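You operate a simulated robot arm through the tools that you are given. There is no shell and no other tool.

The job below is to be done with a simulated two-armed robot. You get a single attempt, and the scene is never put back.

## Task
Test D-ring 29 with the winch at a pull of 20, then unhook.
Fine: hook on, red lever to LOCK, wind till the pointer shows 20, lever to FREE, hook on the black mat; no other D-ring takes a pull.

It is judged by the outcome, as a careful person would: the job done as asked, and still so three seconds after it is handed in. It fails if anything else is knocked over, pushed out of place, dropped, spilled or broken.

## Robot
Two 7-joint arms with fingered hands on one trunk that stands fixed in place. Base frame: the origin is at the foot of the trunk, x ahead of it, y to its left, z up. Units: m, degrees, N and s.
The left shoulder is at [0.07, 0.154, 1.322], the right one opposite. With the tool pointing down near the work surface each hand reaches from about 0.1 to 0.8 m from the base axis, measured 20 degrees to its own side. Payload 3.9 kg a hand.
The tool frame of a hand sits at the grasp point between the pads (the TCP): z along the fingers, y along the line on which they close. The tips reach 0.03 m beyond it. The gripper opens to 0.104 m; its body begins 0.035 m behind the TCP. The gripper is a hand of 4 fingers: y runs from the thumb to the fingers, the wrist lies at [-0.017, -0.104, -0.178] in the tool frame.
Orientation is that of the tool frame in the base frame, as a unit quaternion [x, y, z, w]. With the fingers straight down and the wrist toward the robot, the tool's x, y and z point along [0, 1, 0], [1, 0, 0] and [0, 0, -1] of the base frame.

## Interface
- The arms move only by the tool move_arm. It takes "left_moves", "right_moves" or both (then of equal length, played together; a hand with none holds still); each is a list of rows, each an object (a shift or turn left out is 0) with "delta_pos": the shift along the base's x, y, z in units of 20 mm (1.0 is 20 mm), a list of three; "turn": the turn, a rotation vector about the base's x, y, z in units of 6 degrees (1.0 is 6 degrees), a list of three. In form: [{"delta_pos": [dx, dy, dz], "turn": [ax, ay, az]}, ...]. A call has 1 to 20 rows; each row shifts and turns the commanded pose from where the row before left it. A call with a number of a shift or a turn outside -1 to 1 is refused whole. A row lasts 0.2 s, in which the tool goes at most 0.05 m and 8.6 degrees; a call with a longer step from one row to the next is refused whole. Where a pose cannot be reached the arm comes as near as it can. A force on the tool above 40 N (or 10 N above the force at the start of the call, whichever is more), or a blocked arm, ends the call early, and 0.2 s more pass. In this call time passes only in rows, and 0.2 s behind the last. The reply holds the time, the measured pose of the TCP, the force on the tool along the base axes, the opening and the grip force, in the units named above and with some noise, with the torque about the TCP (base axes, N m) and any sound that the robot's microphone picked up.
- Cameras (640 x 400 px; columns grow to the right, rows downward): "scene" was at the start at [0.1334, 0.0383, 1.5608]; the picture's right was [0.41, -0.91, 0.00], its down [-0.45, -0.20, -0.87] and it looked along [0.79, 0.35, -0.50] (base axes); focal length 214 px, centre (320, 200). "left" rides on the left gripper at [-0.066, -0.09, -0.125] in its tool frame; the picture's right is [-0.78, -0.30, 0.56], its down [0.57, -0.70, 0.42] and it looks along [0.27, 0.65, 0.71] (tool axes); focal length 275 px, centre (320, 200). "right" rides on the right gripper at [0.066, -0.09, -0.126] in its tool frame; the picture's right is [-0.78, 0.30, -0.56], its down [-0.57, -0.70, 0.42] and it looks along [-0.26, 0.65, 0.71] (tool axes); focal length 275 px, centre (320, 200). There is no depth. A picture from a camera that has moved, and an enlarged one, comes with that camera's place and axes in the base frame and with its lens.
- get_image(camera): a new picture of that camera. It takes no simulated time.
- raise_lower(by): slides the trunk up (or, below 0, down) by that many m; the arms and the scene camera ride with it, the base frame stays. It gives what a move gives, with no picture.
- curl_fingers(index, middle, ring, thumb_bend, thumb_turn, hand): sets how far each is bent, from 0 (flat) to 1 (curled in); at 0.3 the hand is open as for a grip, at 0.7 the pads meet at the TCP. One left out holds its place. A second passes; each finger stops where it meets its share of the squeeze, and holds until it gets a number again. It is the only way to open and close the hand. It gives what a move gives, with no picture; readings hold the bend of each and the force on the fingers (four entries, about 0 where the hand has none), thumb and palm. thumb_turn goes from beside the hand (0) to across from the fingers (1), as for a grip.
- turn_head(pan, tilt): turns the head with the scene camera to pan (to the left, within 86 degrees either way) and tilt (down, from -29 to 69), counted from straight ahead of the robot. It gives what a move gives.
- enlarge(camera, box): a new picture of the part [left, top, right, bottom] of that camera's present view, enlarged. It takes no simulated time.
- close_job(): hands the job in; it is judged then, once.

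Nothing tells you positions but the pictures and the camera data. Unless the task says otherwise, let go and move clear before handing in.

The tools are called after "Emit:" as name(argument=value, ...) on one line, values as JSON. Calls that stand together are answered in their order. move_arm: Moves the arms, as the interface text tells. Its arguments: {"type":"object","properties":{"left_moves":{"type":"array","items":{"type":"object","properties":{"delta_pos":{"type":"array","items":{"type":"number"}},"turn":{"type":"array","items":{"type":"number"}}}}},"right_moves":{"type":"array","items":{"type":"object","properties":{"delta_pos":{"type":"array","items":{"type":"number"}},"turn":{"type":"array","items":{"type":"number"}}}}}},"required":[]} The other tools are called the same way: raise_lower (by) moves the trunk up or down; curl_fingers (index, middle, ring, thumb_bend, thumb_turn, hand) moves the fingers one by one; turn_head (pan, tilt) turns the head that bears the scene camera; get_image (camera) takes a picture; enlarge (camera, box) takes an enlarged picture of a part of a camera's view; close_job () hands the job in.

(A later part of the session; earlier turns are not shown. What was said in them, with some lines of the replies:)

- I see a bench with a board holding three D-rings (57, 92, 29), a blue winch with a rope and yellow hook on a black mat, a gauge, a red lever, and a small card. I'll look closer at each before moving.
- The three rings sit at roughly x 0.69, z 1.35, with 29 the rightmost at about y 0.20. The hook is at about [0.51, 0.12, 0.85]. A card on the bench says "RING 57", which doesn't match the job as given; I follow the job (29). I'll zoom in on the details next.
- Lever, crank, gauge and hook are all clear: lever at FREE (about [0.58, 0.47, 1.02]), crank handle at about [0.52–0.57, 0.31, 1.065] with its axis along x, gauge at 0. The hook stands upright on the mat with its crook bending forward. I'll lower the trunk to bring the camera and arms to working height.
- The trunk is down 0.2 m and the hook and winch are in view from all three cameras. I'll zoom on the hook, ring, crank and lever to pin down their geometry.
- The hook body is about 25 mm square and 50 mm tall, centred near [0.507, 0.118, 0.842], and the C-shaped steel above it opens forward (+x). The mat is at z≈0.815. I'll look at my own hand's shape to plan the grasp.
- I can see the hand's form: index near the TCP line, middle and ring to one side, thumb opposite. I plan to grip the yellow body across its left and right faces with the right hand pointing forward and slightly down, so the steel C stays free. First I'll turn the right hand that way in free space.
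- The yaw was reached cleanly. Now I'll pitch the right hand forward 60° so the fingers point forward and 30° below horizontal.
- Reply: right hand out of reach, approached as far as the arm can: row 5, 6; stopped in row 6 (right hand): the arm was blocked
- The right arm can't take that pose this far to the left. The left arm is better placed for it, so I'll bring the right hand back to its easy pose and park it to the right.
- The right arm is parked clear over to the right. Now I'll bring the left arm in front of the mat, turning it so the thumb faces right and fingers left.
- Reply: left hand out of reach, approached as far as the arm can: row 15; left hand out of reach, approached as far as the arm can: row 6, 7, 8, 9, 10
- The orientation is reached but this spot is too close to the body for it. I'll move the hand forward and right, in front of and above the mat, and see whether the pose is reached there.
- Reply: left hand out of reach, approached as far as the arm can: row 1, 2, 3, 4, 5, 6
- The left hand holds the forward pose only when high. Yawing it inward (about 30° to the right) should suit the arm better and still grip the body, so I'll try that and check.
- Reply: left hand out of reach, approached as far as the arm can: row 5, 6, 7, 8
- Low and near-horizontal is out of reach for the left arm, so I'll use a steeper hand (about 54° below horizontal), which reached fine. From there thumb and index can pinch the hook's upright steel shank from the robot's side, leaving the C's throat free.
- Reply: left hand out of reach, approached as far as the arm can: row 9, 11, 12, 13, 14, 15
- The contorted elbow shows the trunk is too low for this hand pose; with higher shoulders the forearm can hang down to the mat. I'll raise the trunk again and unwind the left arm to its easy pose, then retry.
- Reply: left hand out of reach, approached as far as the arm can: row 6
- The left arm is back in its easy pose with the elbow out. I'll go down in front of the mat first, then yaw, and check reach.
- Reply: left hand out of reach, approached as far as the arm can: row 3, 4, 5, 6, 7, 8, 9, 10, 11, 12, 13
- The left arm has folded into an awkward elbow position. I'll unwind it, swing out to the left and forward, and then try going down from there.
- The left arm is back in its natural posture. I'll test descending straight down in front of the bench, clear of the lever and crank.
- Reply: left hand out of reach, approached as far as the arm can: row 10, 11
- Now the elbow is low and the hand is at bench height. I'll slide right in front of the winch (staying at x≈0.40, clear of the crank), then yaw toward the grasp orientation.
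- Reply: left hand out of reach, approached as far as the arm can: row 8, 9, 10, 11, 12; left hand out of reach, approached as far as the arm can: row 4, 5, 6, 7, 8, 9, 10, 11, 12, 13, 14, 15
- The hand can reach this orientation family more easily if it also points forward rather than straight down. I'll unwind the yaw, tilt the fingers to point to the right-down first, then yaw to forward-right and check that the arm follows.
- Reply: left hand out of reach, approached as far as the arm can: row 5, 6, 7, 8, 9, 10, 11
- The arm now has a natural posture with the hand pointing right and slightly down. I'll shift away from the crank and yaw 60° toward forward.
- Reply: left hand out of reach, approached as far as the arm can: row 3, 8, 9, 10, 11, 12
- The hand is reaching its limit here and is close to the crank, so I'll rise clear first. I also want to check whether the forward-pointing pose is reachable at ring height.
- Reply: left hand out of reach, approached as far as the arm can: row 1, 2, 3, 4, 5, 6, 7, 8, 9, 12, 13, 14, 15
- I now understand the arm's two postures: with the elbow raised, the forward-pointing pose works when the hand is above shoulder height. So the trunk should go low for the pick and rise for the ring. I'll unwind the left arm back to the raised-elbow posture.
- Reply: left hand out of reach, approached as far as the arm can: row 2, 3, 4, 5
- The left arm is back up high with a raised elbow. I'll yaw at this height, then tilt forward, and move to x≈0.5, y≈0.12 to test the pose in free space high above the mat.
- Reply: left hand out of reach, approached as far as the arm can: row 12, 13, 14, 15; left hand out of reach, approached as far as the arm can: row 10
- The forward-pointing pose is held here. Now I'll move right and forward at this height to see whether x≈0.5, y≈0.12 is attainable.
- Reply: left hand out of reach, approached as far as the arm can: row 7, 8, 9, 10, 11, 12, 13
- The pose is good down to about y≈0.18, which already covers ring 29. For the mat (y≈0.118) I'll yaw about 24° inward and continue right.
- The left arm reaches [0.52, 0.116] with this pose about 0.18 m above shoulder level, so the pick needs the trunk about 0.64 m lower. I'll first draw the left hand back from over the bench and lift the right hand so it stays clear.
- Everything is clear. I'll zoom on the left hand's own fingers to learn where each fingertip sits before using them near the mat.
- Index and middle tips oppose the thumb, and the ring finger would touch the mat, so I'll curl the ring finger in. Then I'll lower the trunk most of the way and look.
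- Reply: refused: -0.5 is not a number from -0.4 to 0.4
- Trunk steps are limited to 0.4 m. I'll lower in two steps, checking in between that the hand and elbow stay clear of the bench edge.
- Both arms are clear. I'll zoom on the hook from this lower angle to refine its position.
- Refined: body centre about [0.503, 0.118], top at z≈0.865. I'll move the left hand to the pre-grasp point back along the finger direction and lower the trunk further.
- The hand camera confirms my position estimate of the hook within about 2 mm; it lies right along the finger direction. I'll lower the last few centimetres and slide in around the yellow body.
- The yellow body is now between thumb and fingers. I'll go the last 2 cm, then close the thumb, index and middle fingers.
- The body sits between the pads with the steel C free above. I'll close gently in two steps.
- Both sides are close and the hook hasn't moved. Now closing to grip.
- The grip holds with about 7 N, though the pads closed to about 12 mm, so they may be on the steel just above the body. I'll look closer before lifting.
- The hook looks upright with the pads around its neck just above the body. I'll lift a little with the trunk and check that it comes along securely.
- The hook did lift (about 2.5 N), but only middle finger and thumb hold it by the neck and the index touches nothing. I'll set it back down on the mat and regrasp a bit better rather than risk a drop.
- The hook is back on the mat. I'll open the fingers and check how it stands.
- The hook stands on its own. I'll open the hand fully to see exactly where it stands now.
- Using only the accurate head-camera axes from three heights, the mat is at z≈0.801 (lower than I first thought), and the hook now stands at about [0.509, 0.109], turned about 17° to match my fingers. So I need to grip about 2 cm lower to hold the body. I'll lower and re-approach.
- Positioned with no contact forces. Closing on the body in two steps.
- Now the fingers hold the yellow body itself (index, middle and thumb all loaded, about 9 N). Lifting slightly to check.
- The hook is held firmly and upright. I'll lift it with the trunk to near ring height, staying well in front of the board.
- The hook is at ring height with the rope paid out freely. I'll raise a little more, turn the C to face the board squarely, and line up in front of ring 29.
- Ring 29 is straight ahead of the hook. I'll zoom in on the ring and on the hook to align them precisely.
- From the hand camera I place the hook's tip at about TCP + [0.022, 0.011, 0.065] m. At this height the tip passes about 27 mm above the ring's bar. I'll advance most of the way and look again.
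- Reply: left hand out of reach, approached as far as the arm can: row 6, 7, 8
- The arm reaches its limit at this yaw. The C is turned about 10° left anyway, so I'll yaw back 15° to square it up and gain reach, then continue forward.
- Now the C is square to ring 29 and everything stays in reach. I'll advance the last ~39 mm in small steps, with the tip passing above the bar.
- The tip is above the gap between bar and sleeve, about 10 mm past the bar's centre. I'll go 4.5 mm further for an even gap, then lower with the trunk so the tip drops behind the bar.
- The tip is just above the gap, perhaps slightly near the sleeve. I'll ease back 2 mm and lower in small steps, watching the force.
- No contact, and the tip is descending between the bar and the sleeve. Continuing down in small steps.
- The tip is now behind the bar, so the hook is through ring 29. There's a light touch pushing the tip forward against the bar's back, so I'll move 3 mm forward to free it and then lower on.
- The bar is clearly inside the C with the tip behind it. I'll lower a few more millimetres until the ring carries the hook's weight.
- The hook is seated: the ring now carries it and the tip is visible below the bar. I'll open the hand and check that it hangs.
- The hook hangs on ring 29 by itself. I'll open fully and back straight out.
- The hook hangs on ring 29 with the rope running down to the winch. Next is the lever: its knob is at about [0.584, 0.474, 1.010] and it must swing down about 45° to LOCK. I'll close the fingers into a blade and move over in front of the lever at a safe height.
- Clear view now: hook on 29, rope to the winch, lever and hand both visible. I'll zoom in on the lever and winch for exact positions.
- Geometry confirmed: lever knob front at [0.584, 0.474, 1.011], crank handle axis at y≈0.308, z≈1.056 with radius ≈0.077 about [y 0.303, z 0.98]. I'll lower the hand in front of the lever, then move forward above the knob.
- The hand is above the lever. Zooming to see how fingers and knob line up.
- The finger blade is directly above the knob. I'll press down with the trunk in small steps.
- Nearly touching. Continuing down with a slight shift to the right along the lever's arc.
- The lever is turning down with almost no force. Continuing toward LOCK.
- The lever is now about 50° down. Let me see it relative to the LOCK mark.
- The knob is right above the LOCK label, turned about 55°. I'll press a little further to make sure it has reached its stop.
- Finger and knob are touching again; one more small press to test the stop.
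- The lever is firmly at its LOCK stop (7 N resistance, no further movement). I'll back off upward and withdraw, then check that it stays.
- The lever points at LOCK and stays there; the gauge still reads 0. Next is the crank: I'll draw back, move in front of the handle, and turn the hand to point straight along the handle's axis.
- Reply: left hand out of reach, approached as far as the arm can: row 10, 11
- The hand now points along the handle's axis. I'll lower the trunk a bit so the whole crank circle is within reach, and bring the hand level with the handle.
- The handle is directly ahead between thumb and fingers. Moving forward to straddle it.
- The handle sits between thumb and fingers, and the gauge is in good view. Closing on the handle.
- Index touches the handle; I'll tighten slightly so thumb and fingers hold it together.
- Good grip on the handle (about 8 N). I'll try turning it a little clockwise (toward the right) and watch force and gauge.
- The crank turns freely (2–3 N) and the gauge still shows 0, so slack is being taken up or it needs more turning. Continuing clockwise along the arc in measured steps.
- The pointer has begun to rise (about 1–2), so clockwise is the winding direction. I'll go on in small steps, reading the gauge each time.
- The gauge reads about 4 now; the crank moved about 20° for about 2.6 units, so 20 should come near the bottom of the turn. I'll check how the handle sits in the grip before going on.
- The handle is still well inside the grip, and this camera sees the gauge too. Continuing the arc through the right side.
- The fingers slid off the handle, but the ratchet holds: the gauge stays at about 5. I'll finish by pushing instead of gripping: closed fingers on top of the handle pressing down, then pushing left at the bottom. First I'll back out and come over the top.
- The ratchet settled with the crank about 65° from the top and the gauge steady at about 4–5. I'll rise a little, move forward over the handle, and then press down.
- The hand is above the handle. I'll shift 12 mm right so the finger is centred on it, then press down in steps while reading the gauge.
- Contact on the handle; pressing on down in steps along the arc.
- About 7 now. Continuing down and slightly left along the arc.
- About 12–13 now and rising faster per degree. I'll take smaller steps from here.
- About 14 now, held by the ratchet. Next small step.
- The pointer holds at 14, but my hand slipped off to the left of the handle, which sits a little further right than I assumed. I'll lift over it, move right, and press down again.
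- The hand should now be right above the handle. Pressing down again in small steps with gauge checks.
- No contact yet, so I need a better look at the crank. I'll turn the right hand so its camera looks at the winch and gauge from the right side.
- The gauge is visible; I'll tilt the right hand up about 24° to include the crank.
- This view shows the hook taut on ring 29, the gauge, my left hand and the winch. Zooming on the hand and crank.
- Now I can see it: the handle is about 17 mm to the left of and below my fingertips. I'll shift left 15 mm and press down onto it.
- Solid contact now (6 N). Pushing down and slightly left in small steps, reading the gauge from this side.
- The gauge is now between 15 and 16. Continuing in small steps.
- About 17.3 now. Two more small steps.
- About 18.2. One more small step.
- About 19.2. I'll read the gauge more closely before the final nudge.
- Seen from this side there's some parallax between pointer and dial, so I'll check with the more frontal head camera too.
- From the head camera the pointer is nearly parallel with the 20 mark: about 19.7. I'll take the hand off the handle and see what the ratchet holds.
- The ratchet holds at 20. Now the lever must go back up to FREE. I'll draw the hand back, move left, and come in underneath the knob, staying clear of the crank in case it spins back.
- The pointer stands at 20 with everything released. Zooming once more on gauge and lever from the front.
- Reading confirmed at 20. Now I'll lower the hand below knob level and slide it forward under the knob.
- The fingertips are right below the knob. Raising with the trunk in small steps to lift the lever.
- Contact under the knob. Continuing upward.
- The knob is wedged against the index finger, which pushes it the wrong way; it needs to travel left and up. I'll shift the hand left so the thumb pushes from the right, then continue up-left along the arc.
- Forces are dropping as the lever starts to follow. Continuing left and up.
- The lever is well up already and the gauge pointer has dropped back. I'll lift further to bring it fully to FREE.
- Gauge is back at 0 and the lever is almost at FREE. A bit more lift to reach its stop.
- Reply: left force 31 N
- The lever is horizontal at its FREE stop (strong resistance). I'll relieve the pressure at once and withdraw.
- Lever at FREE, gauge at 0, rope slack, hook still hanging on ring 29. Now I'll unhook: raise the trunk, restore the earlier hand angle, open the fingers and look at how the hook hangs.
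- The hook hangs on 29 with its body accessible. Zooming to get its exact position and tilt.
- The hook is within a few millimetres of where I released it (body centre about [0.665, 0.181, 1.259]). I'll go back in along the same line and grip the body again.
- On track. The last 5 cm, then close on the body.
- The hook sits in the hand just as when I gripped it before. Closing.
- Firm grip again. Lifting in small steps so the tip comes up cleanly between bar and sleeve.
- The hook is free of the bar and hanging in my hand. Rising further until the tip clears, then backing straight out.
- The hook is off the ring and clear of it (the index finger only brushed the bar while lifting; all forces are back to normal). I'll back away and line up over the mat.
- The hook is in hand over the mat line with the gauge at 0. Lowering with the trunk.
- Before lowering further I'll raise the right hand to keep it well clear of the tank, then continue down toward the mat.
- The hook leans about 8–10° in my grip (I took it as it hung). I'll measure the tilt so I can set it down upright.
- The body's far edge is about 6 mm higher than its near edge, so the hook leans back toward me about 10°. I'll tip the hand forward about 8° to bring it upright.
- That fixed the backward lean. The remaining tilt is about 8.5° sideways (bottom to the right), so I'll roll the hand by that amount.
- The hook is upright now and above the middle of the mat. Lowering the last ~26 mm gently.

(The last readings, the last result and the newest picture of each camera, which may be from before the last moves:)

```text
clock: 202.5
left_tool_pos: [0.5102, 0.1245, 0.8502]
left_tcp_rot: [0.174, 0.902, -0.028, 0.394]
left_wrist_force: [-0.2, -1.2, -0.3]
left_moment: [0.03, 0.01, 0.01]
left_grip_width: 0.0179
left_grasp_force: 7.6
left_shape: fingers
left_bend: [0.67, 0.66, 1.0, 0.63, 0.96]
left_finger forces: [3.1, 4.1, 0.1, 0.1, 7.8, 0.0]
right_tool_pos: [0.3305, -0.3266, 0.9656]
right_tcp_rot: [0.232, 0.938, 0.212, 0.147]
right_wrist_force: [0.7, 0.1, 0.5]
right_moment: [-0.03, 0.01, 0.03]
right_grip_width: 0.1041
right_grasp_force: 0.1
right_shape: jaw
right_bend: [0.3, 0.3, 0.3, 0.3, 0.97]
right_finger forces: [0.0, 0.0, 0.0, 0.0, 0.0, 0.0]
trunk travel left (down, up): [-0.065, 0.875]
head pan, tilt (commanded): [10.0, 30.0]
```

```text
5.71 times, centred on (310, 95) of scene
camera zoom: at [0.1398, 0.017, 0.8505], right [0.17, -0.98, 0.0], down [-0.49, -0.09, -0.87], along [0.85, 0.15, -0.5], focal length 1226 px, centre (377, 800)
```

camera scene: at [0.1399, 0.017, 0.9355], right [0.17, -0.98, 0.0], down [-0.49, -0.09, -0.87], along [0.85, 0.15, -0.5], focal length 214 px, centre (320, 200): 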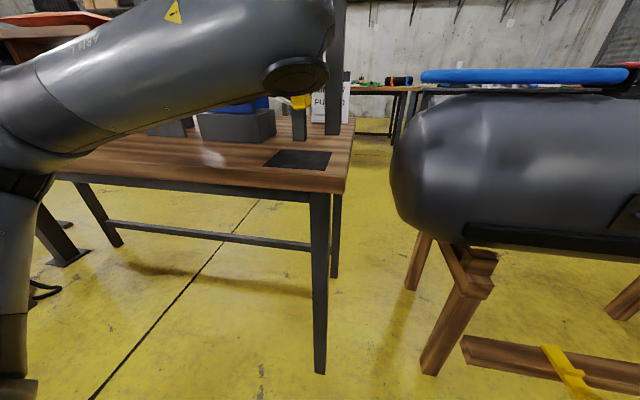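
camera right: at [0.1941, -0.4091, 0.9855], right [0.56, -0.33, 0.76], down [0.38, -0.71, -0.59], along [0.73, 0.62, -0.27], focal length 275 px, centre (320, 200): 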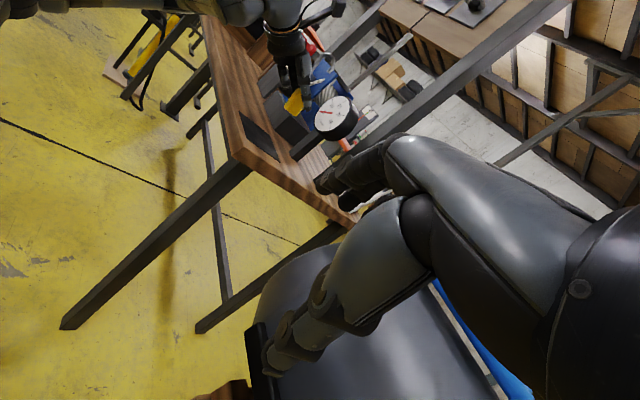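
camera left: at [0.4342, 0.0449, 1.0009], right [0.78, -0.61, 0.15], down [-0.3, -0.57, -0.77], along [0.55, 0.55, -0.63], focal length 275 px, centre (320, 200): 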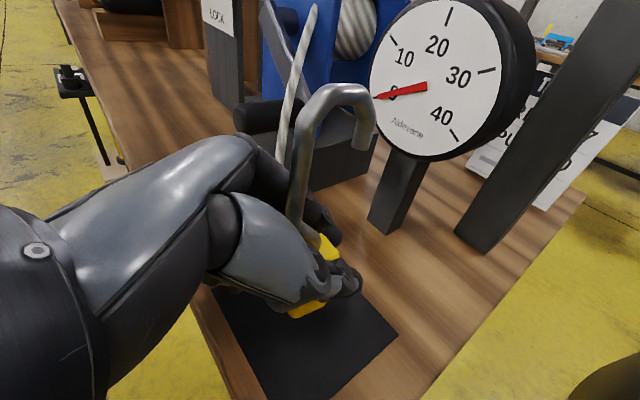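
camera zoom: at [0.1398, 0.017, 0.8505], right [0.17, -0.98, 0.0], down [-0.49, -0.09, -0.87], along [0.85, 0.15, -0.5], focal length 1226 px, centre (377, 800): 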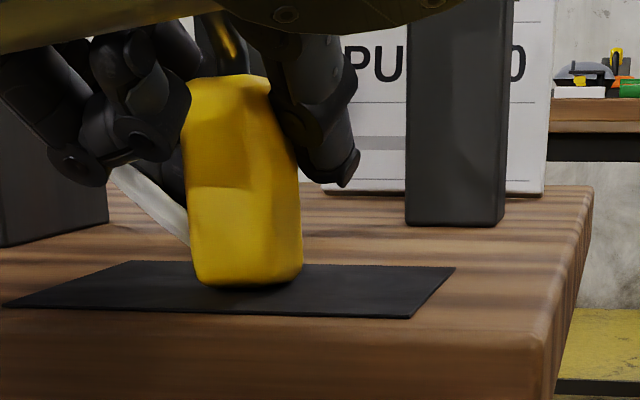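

Nearly touching the mat. A couple of millimetres more.

Emit:
raise_lower(by=-0.003)

Emit:
raise_lower(by=-0.002)

Emit:
enlarge(camera="scene", box=[270, 60, 350, 130])

```text
clock: 203.0
left_tool_pos: [0.5092, 0.1247, 0.8486]
left_tcp_rot: [0.175, 0.901, -0.029, 0.395]
left_wrist_force: [-1.0, -0.6, 7.3]
left_moment: [0.0, -0.16, 0.0]
left_grip_width: 0.0174
left_grasp_force: 8.6
left_shape: fingers
left_bend: [0.67, 0.66, 1.0, 0.64, 0.96]
left_finger forces: [2.8, 4.9, 0.0, 0.0, 8.4, 0.0]
right_tool_pos: [0.3307, -0.327, 0.9619]
right_tcp_rot: [0.233, 0.938, 0.212, 0.148]
right_wrist_force: [1.1, 0.7, 0.1]
right_moment: [-0.01, 0.01, 0.01]
right_grip_width: 0.104
right_grasp_force: 0.1
right_shape: jaw
right_bend: [0.3, 0.3, 0.3, 0.3, 0.97]
right_finger forces: [0.1, 0.0, 0.0, 0.0, 0.1, 0.0]
trunk travel left (down, up): [-0.062, 0.878]
head pan, tilt (commanded): [10.0, 30.0]
```

```text
clock: 203.6
left_tool_pos: [0.5094, 0.1254, 0.846]
left_tcp_rot: [0.174, 0.901, -0.029, 0.395]
left_wrist_force: [-1.9, -1.4, 11.4]
left_moment: [-0.01, -0.12, -0.05]
left_grip_width: 0.0164
left_grasp_force: 8.5
left_shape: fingers
left_bend: [0.67, 0.66, 1.0, 0.64, 0.95]
left_finger forces: [2.5, 5.2, 0.1, 0.0, 9.4, 0.0]
right_tool_pos: [0.3299, -0.3273, 0.9604]
right_tcp_rot: [0.232, 0.938, 0.212, 0.147]
right_wrist_force: [-0.2, 0.3, -0.2]
right_moment: [-0.02, -0.01, -0.01]
right_grip_width: 0.104
right_grasp_force: 0.0
right_shape: jaw
right_bend: [0.3, 0.3, 0.3, 0.3, 0.97]
right_finger forces: [0.0, 0.0, 0.0, 0.0, 0.0, 0.0]
trunk travel left (down, up): [-0.06, 0.88]
head pan, tilt (commanded): [10.0, 30.0]
```

```text
5.71 times, centred on (310, 95) of scene
camera zoom: at [0.1387, 0.0165, 0.8457], right [0.17, -0.98, 0.0], down [-0.49, -0.09, -0.87], along [0.85, 0.15, -0.5], focal length 1226 px, centre (377, 800)
```

zoom: 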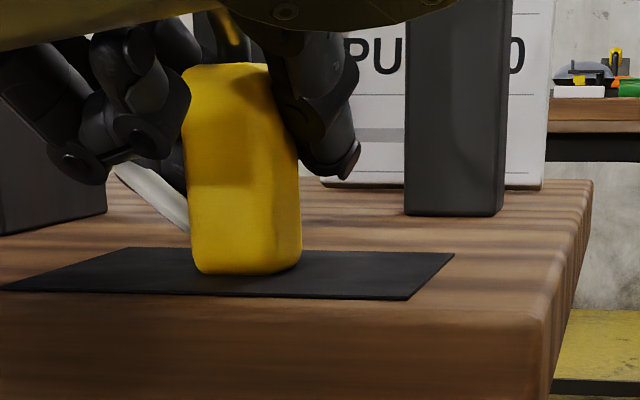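

The hook stands on the mat. I'll ease off the pressure and open the fingers in stages.

Emit:
raise_lower(by=0.003)

Emit:
curl_fingers(hand="left", index=0.6, middle=0.6, thumb_bend=0.58)

Emit:
enlarge(camera="scene", box=[270, 60, 350, 130])

```text
clock: 204.1
left_tool_pos: [0.5095, 0.1254, 0.8464]
left_tcp_rot: [0.174, 0.903, -0.028, 0.393]
left_wrist_force: [-1.7, -0.7, 2.3]
left_moment: [0.02, -0.03, -0.01]
left_grip_width: 0.0166
left_grasp_force: 8.3
left_shape: fingers
left_bend: [0.67, 0.66, 1.0, 0.64, 0.95]
left_finger forces: [3.0, 5.0, 0.0, 0.1, 8.6, 0.1]
right_tool_pos: [0.3298, -0.3269, 0.9634]
right_tcp_rot: [0.231, 0.938, 0.212, 0.147]
right_wrist_force: [0.6, 0.1, 0.1]
right_moment: [0.0, -0.02, 0.0]
right_grip_width: 0.104
right_grasp_force: 0.0
right_shape: jaw
right_bend: [0.3, 0.3, 0.3, 0.3, 0.97]
right_finger forces: [0.0, 0.1, 0.0, 0.1, 0.0, 0.1]
trunk travel left (down, up): [-0.063, 0.877]
head pan, tilt (commanded): [10.0, 30.0]
```

```text
clock: 205.1
left_tool_pos: [0.5114, 0.1259, 0.8475]
left_tcp_rot: [0.175, 0.902, -0.029, 0.393]
left_wrist_force: [0.0, 0.9, 1.0]
left_moment: [0.0, 0.0, -0.01]
left_grip_width: 0.0316
left_grasp_force: 0.0
left_shape: fingers
left_bend: [0.6, 0.6, 1.0, 0.57, 0.97]
left_finger forces: [0.1, 0.1, 0.0, 0.1, 0.1, 0.1]
right_tool_pos: [0.3307, -0.3264, 0.9623]
right_tcp_rot: [0.231, 0.938, 0.213, 0.146]
right_wrist_force: [0.5, -0.1, 0.5]
right_moment: [0.0, 0.02, -0.01]
right_grip_width: 0.1039
right_grasp_force: 0.1
right_shape: jaw
right_bend: [0.3, 0.3, 0.3, 0.3, 0.97]
right_finger forces: [0.0, 0.0, 0.0, 0.1, 0.0, 0.0]
trunk travel left (down, up): [-0.063, 0.877]
head pan, tilt (commanded): [10.0, 30.0]
```

```text
5.71 times, centred on (310, 95) of scene
camera zoom: at [0.1398, 0.0169, 0.8485], right [0.17, -0.98, 0.0], down [-0.49, -0.09, -0.87], along [0.85, 0.15, -0.5], focal length 1226 px, centre (377, 800)
```

zoom: 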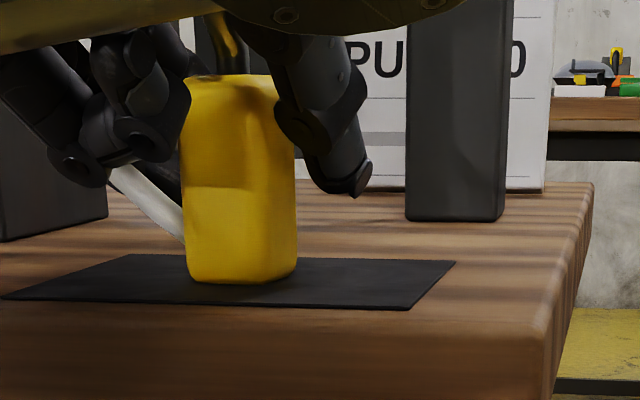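

The hook stands upright on the mat by itself. Opening fully and backing the hand out.

Emit:
curl_fingers(hand="left", index=0.35, middle=0.35, thumb_bend=0.35)

Emit:
enlarge(camera="scene", box=[270, 60, 350, 130])

Emit:
enlarge(camera="left", box=[220, 80, 440, 360])

```text
clock: 206.1
left_tool_pos: [0.5109, 0.1247, 0.8472]
left_tcp_rot: [0.175, 0.902, -0.029, 0.394]
left_wrist_force: [0.0, -0.3, 0.4]
left_moment: [0.0, 0.02, -0.01]
left_grip_width: 0.0917
left_grasp_force: 0.0
left_shape: fingers
left_bend: [0.35, 0.35, 1.0, 0.35, 0.97]
left_finger forces: [0.0, 0.1, 0.0, 0.0, 0.0, 0.0]
right_tool_pos: [0.3303, -0.3257, 0.9625]
right_tcp_rot: [0.231, 0.938, 0.212, 0.146]
right_wrist_force: [0.7, -0.2, 0.2]
right_moment: [0.01, -0.01, 0.0]
right_grip_width: 0.1041
right_grasp_force: 0.0
right_shape: jaw
right_bend: [0.3, 0.3, 0.3, 0.3, 0.97]
right_finger forces: [0.1, 0.0, 0.1, 0.1, 0.0, 0.0]
trunk travel left (down, up): [-0.063, 0.877]
head pan, tilt (commanded): [10.0, 30.0]
```

```text
5.71 times, centred on (310, 95) of scene
camera zoom: at [0.1398, 0.0169, 0.8485], right [0.17, -0.98, 0.0], down [-0.49, -0.09, -0.87], along [0.85, 0.15, -0.5], focal length 1226 px, centre (377, 800)
```

zoom: 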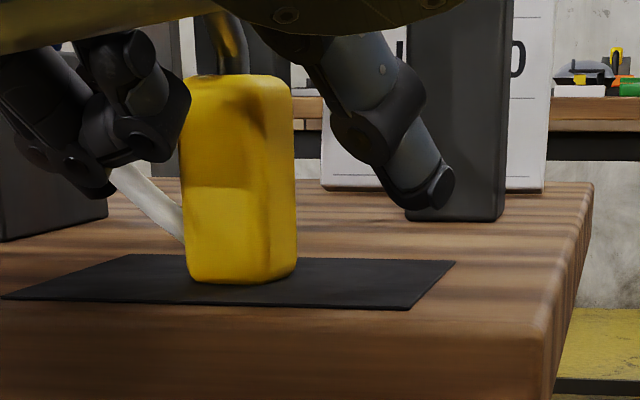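

```text
1.43 times, centred on (330, 220) of left
camera zoom: at [0.434, 0.045, 0.9741], right [0.78, -0.61, 0.15], down [-0.3, -0.57, -0.76], along [0.55, 0.55, -0.63], focal length 393 px, centre (306, 171)
```

zoom: 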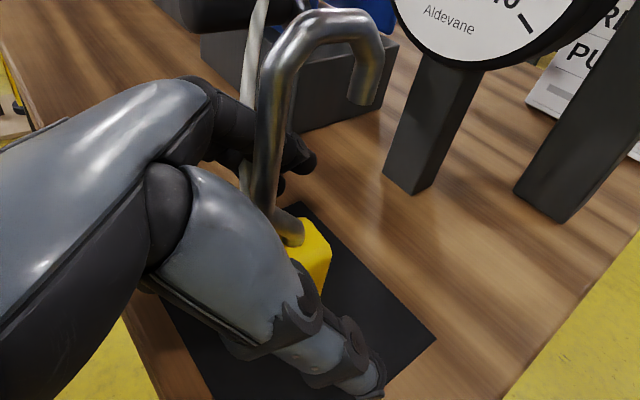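

Free on both sides. Backing straight out now.

Emit:
move_arm(left_moves=[{"delta_pos": [-0.45, 0.12, 0.05]}, {"delta_pos": [-0.45, 0.12, 0.05]}, {"delta_pos": [-0.6, 0.16, 0.1]}, {"delta_pos": [-0.6, 0.16, 0.1]}, {"delta_pos": [-0.6, 0.16, 0.1]}, {"delta_pos": [-0.6, 0.16, 0.1]}, {"delta_pos": [-0.6, 0.16, 0.1]}])

Emit:
get_image(camera="left")

Emit:
get_image(camera="scene")

```text
clock: 207.7
left_tool_pos: [0.4336, 0.1461, 0.8602]
left_tcp_rot: [0.175, 0.902, -0.029, 0.393]
left_wrist_force: [-1.1, -0.4, 0.2]
left_moment: [-0.01, -0.02, 0.01]
left_grip_width: 0.0913
left_grasp_force: 0.0
left_shape: fingers
left_bend: [0.35, 0.35, 1.0, 0.35, 0.97]
left_finger forces: [0.0, 0.0, 0.1, 0.1, 0.1, 0.1]
right_tool_pos: [0.3292, -0.3266, 0.9623]
right_tcp_rot: [0.232, 0.938, 0.213, 0.147]
right_wrist_force: [0.5, -0.4, 1.5]
right_moment: [-0.01, 0.01, -0.01]
right_grip_width: 0.1039
right_grasp_force: 0.1
right_shape: jaw
right_bend: [0.3, 0.3, 0.3, 0.3, 0.97]
right_finger forces: [0.1, 0.1, 0.1, 0.1, 0.1, 0.1]
trunk travel left (down, up): [-0.063, 0.877]
head pan, tilt (commanded): [10.0, 30.0]
```

```text
taken
camera left: at [0.3568, 0.0659, 0.9859], right [0.78, -0.61, 0.15], down [-0.3, -0.57, -0.76], along [0.55, 0.55, -0.63], focal length 275 px, centre (320, 200)
```

left: 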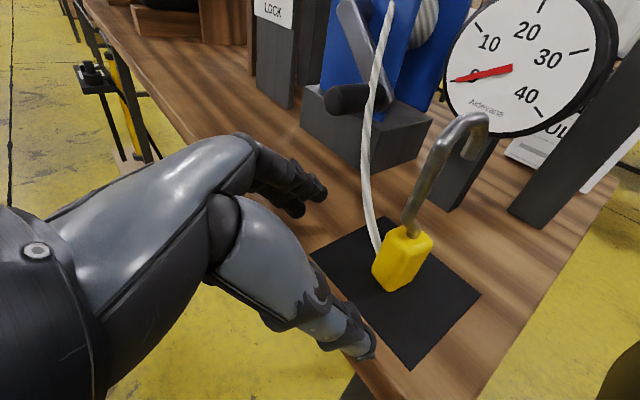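

```text
taken
camera scene: at [0.1397, 0.017, 0.8485], right [0.17, -0.98, 0.0], down [-0.49, -0.09, -0.87], along [0.85, 0.15, -0.5], focal length 214 px, centre (320, 200)
```

scene: 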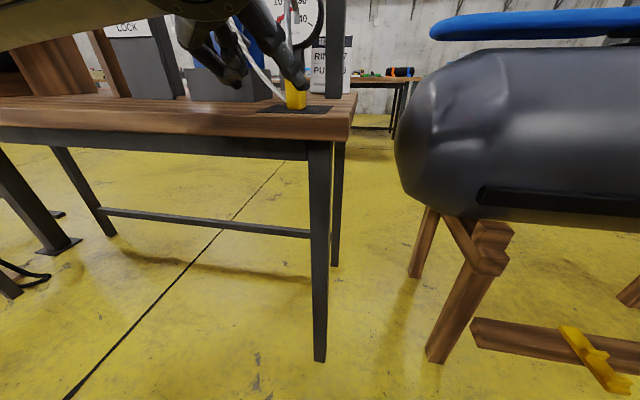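

The hook stands in the middle of the black mat, gauge at 0. I'll move the hands clear and raise the trunk for a final overall check.

Emit:
move_arm(left_moves=[{"delta_pos": [-0.8, 0.2, 0.2]}, {"delta_pos": [-0.8, 0.2, 0.2]}, {"delta_pos": [-0.5, 0.2, 0.3]}])

Emit:
raise_lower(by=0.4)

Emit:
turn_head(pan=24, tilt=30)

Emit:
get_image(camera="scene")

Emit:
get_image(camera="left")

Emit:
get_image(camera="right")

```text
clock: 208.5
left_tool_pos: [0.3907, 0.1577, 0.8725]
left_tcp_rot: [0.175, 0.902, -0.029, 0.394]
left_wrist_force: [-0.1, 1.6, 0.0]
left_moment: [0.0, 0.01, -0.02]
left_grip_width: 0.0917
left_grasp_force: 0.1
left_shape: fingers
left_bend: [0.35, 0.35, 1.0, 0.35, 0.97]
left_finger forces: [0.0, 0.0, 0.0, 0.0, 0.1, 0.0]
right_tool_pos: [0.3304, -0.3269, 0.9617]
right_tcp_rot: [0.232, 0.938, 0.212, 0.147]
right_wrist_force: [0.1, 0.4, 0.5]
right_moment: [0.0, -0.03, 0.01]
right_grip_width: 0.1039
right_grasp_force: 0.0
right_shape: jaw
right_bend: [0.3, 0.3, 0.3, 0.3, 0.97]
right_finger forces: [0.0, 0.0, 0.0, 0.0, 0.0, 0.0]
trunk travel left (down, up): [-0.063, 0.877]
head pan, tilt (commanded): [10.0, 30.0]
```

```text
clock: 212.3
left_tool_pos: [0.3904, 0.1587, 1.2736]
left_tcp_rot: [0.175, 0.902, -0.029, 0.393]
left_wrist_force: [0.2, 0.1, 0.5]
left_moment: [0.05, 0.01, 0.05]
left_grip_width: 0.0917
left_grasp_force: 0.1
left_shape: fingers
left_bend: [0.35, 0.35, 1.0, 0.35, 0.97]
left_finger forces: [0.1, 0.0, 0.1, 0.0, 0.0, 0.1]
right_tool_pos: [0.3316, -0.3274, 1.3628]
right_tcp_rot: [0.232, 0.938, 0.213, 0.146]
right_wrist_force: [-0.6, -0.2, -0.1]
right_moment: [0.01, -0.01, 0.0]
right_grip_width: 0.1039
right_grasp_force: 0.1
right_shape: jaw
right_bend: [0.3, 0.3, 0.3, 0.3, 0.97]
right_finger forces: [0.0, 0.1, 0.0, 0.1, 0.1, 0.0]
trunk travel left (down, up): [-0.463, 0.477]
head pan, tilt (commanded): [10.0, 30.0]
```

```text
clock: 213.1
left_tool_pos: [0.3914, 0.1585, 1.2731]
left_tcp_rot: [0.175, 0.902, -0.029, 0.394]
left_wrist_force: [-0.5, 0.2, 0.4]
left_moment: [0.02, 0.05, -0.02]
left_grip_width: 0.0915
left_grasp_force: 0.1
left_shape: fingers
left_bend: [0.35, 0.35, 1.0, 0.35, 0.97]
left_finger forces: [0.0, 0.1, 0.0, 0.0, 0.0, 0.0]
right_tool_pos: [0.3307, -0.3257, 1.3625]
right_tcp_rot: [0.232, 0.938, 0.212, 0.147]
right_wrist_force: [-0.1, 0.0, -0.3]
right_moment: [0.01, 0.01, 0.01]
right_grip_width: 0.1041
right_grasp_force: 0.0
right_shape: jaw
right_bend: [0.3, 0.3, 0.3, 0.3, 0.97]
right_finger forces: [0.1, 0.0, 0.1, 0.0, 0.0, 0.1]
trunk travel left (down, up): [-0.463, 0.477]
head pan, tilt (commanded): [24.0, 30.0]
```

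```text
taken
camera scene: at [0.1333, 0.0379, 1.2485], right [0.41, -0.91, 0.0], down [-0.46, -0.2, -0.87], along [0.79, 0.35, -0.5], focal length 214 px, centre (320, 200)
```

scene: 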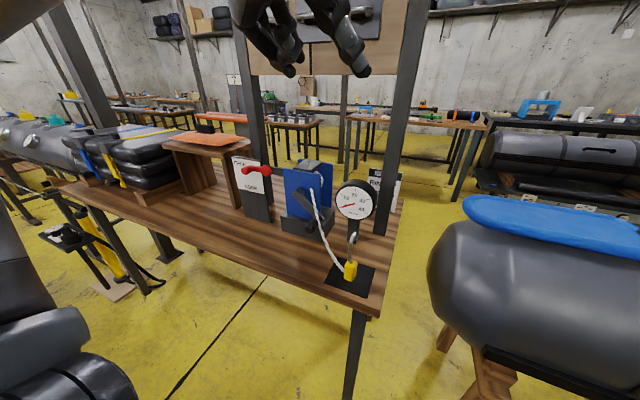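

```text
taken
camera left: at [0.3144, 0.0782, 1.4001], right [0.78, -0.61, 0.15], down [-0.3, -0.57, -0.76], along [0.55, 0.55, -0.63], focal length 275 px, centre (320, 200)
```

left: 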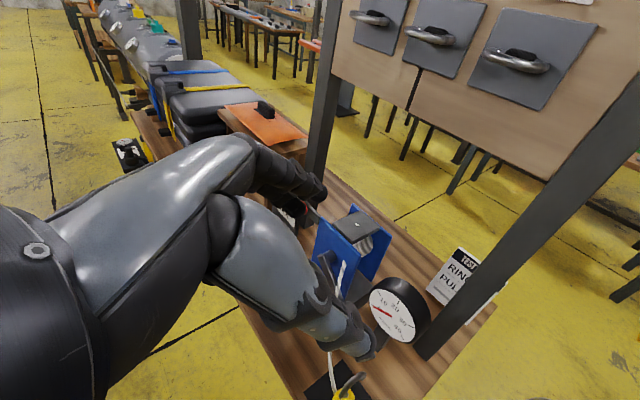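

```text
taken
camera right: at [0.194, -0.4084, 1.4179], right [0.56, -0.33, 0.76], down [0.38, -0.71, -0.59], along [0.73, 0.62, -0.27], focal length 275 px, centre (320, 200)
```

right: 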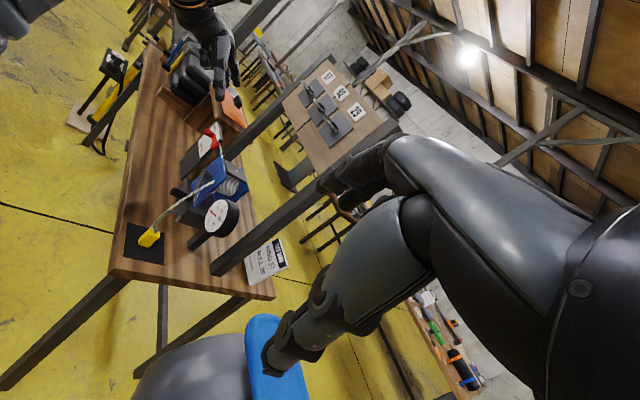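

Everything is in view: hook on the mat, lever up, gauge low, rings empty. One last close look at lever, gauge and hook before handing in.

Emit:
enlarge(camera="scene", box=[220, 140, 400, 310])

Emit:
enlarge(camera="right", box=[110, 50, 330, 280])

```text
2.35 times, centred on (310, 225) of scene
camera zoom: at [0.1333, 0.0379, 1.2485], right [0.41, -0.91, 0.0], down [-0.46, -0.2, -0.87], along [0.79, 0.35, -0.5], focal length 505 px, centre (344, 141)
```

zoom: 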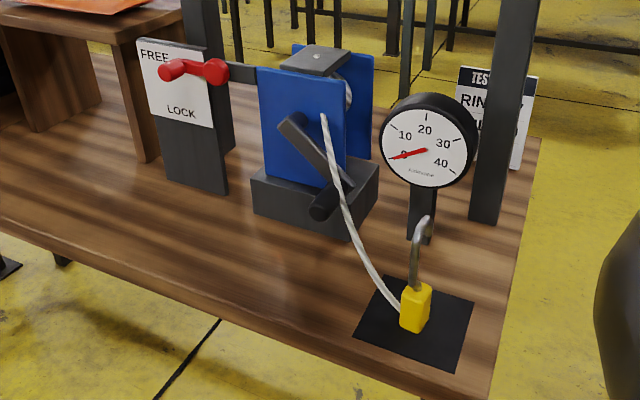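

```text
1.74 times, centred on (220, 165) of right
camera zoom: at [0.194, -0.4084, 1.4179], right [0.56, -0.33, 0.76], down [0.38, -0.71, -0.59], along [0.73, 0.62, -0.27], focal length 479 px, centre (494, 261)
```

zoom: 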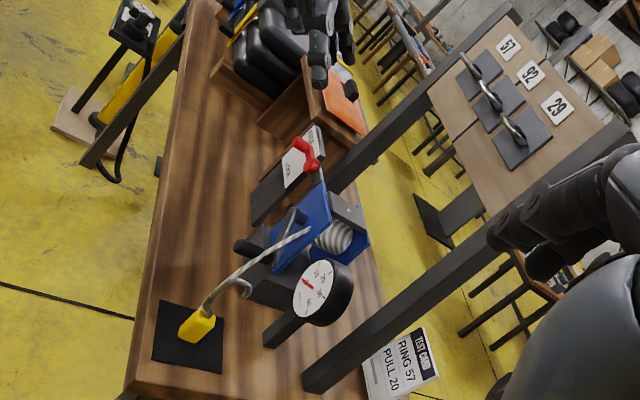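

The hook stands on the black mat, the lever is at FREE, the gauge is at 0 and the rings are empty. Both hands are clear and nothing else has moved, so I'm handing the job in.

Emit:
close_job()

```text
The job is handed in.
```

D-ring 29 has been tested at a pull of 20 and unhooked. The hook is standing on the black mat, the red lever is at FREE and the gauge is back at 0. The job is handed in; I haven't seen the verdict.

- **Pull:** I wound until the pointer stood on the 20 mark. I read it at between 19.7 and 20.3, and it held there after I let go of the crank.
- **Other rings:** The hook never went on 57 or 92.
- **Crank and regrasp:** My fingers slipped off the crank handle twice while winding. The lock held each time and I finished by pushing the handle. I also set the hook back on the mat once to get a better grip before lifting it.
- **Contact with ring 29:** A finger pressed up on the ring with about 17 N while I was lifting the hook off.
- **Crank position:** The crank handle is now at the lower right of its circle instead of the top.

**Test card mismatch:** the card standing on the bench says "RING 57, PULL 20", which does not match your order. I followed your order and tested 29. If the card was the right one, ring 57 still needs its test.
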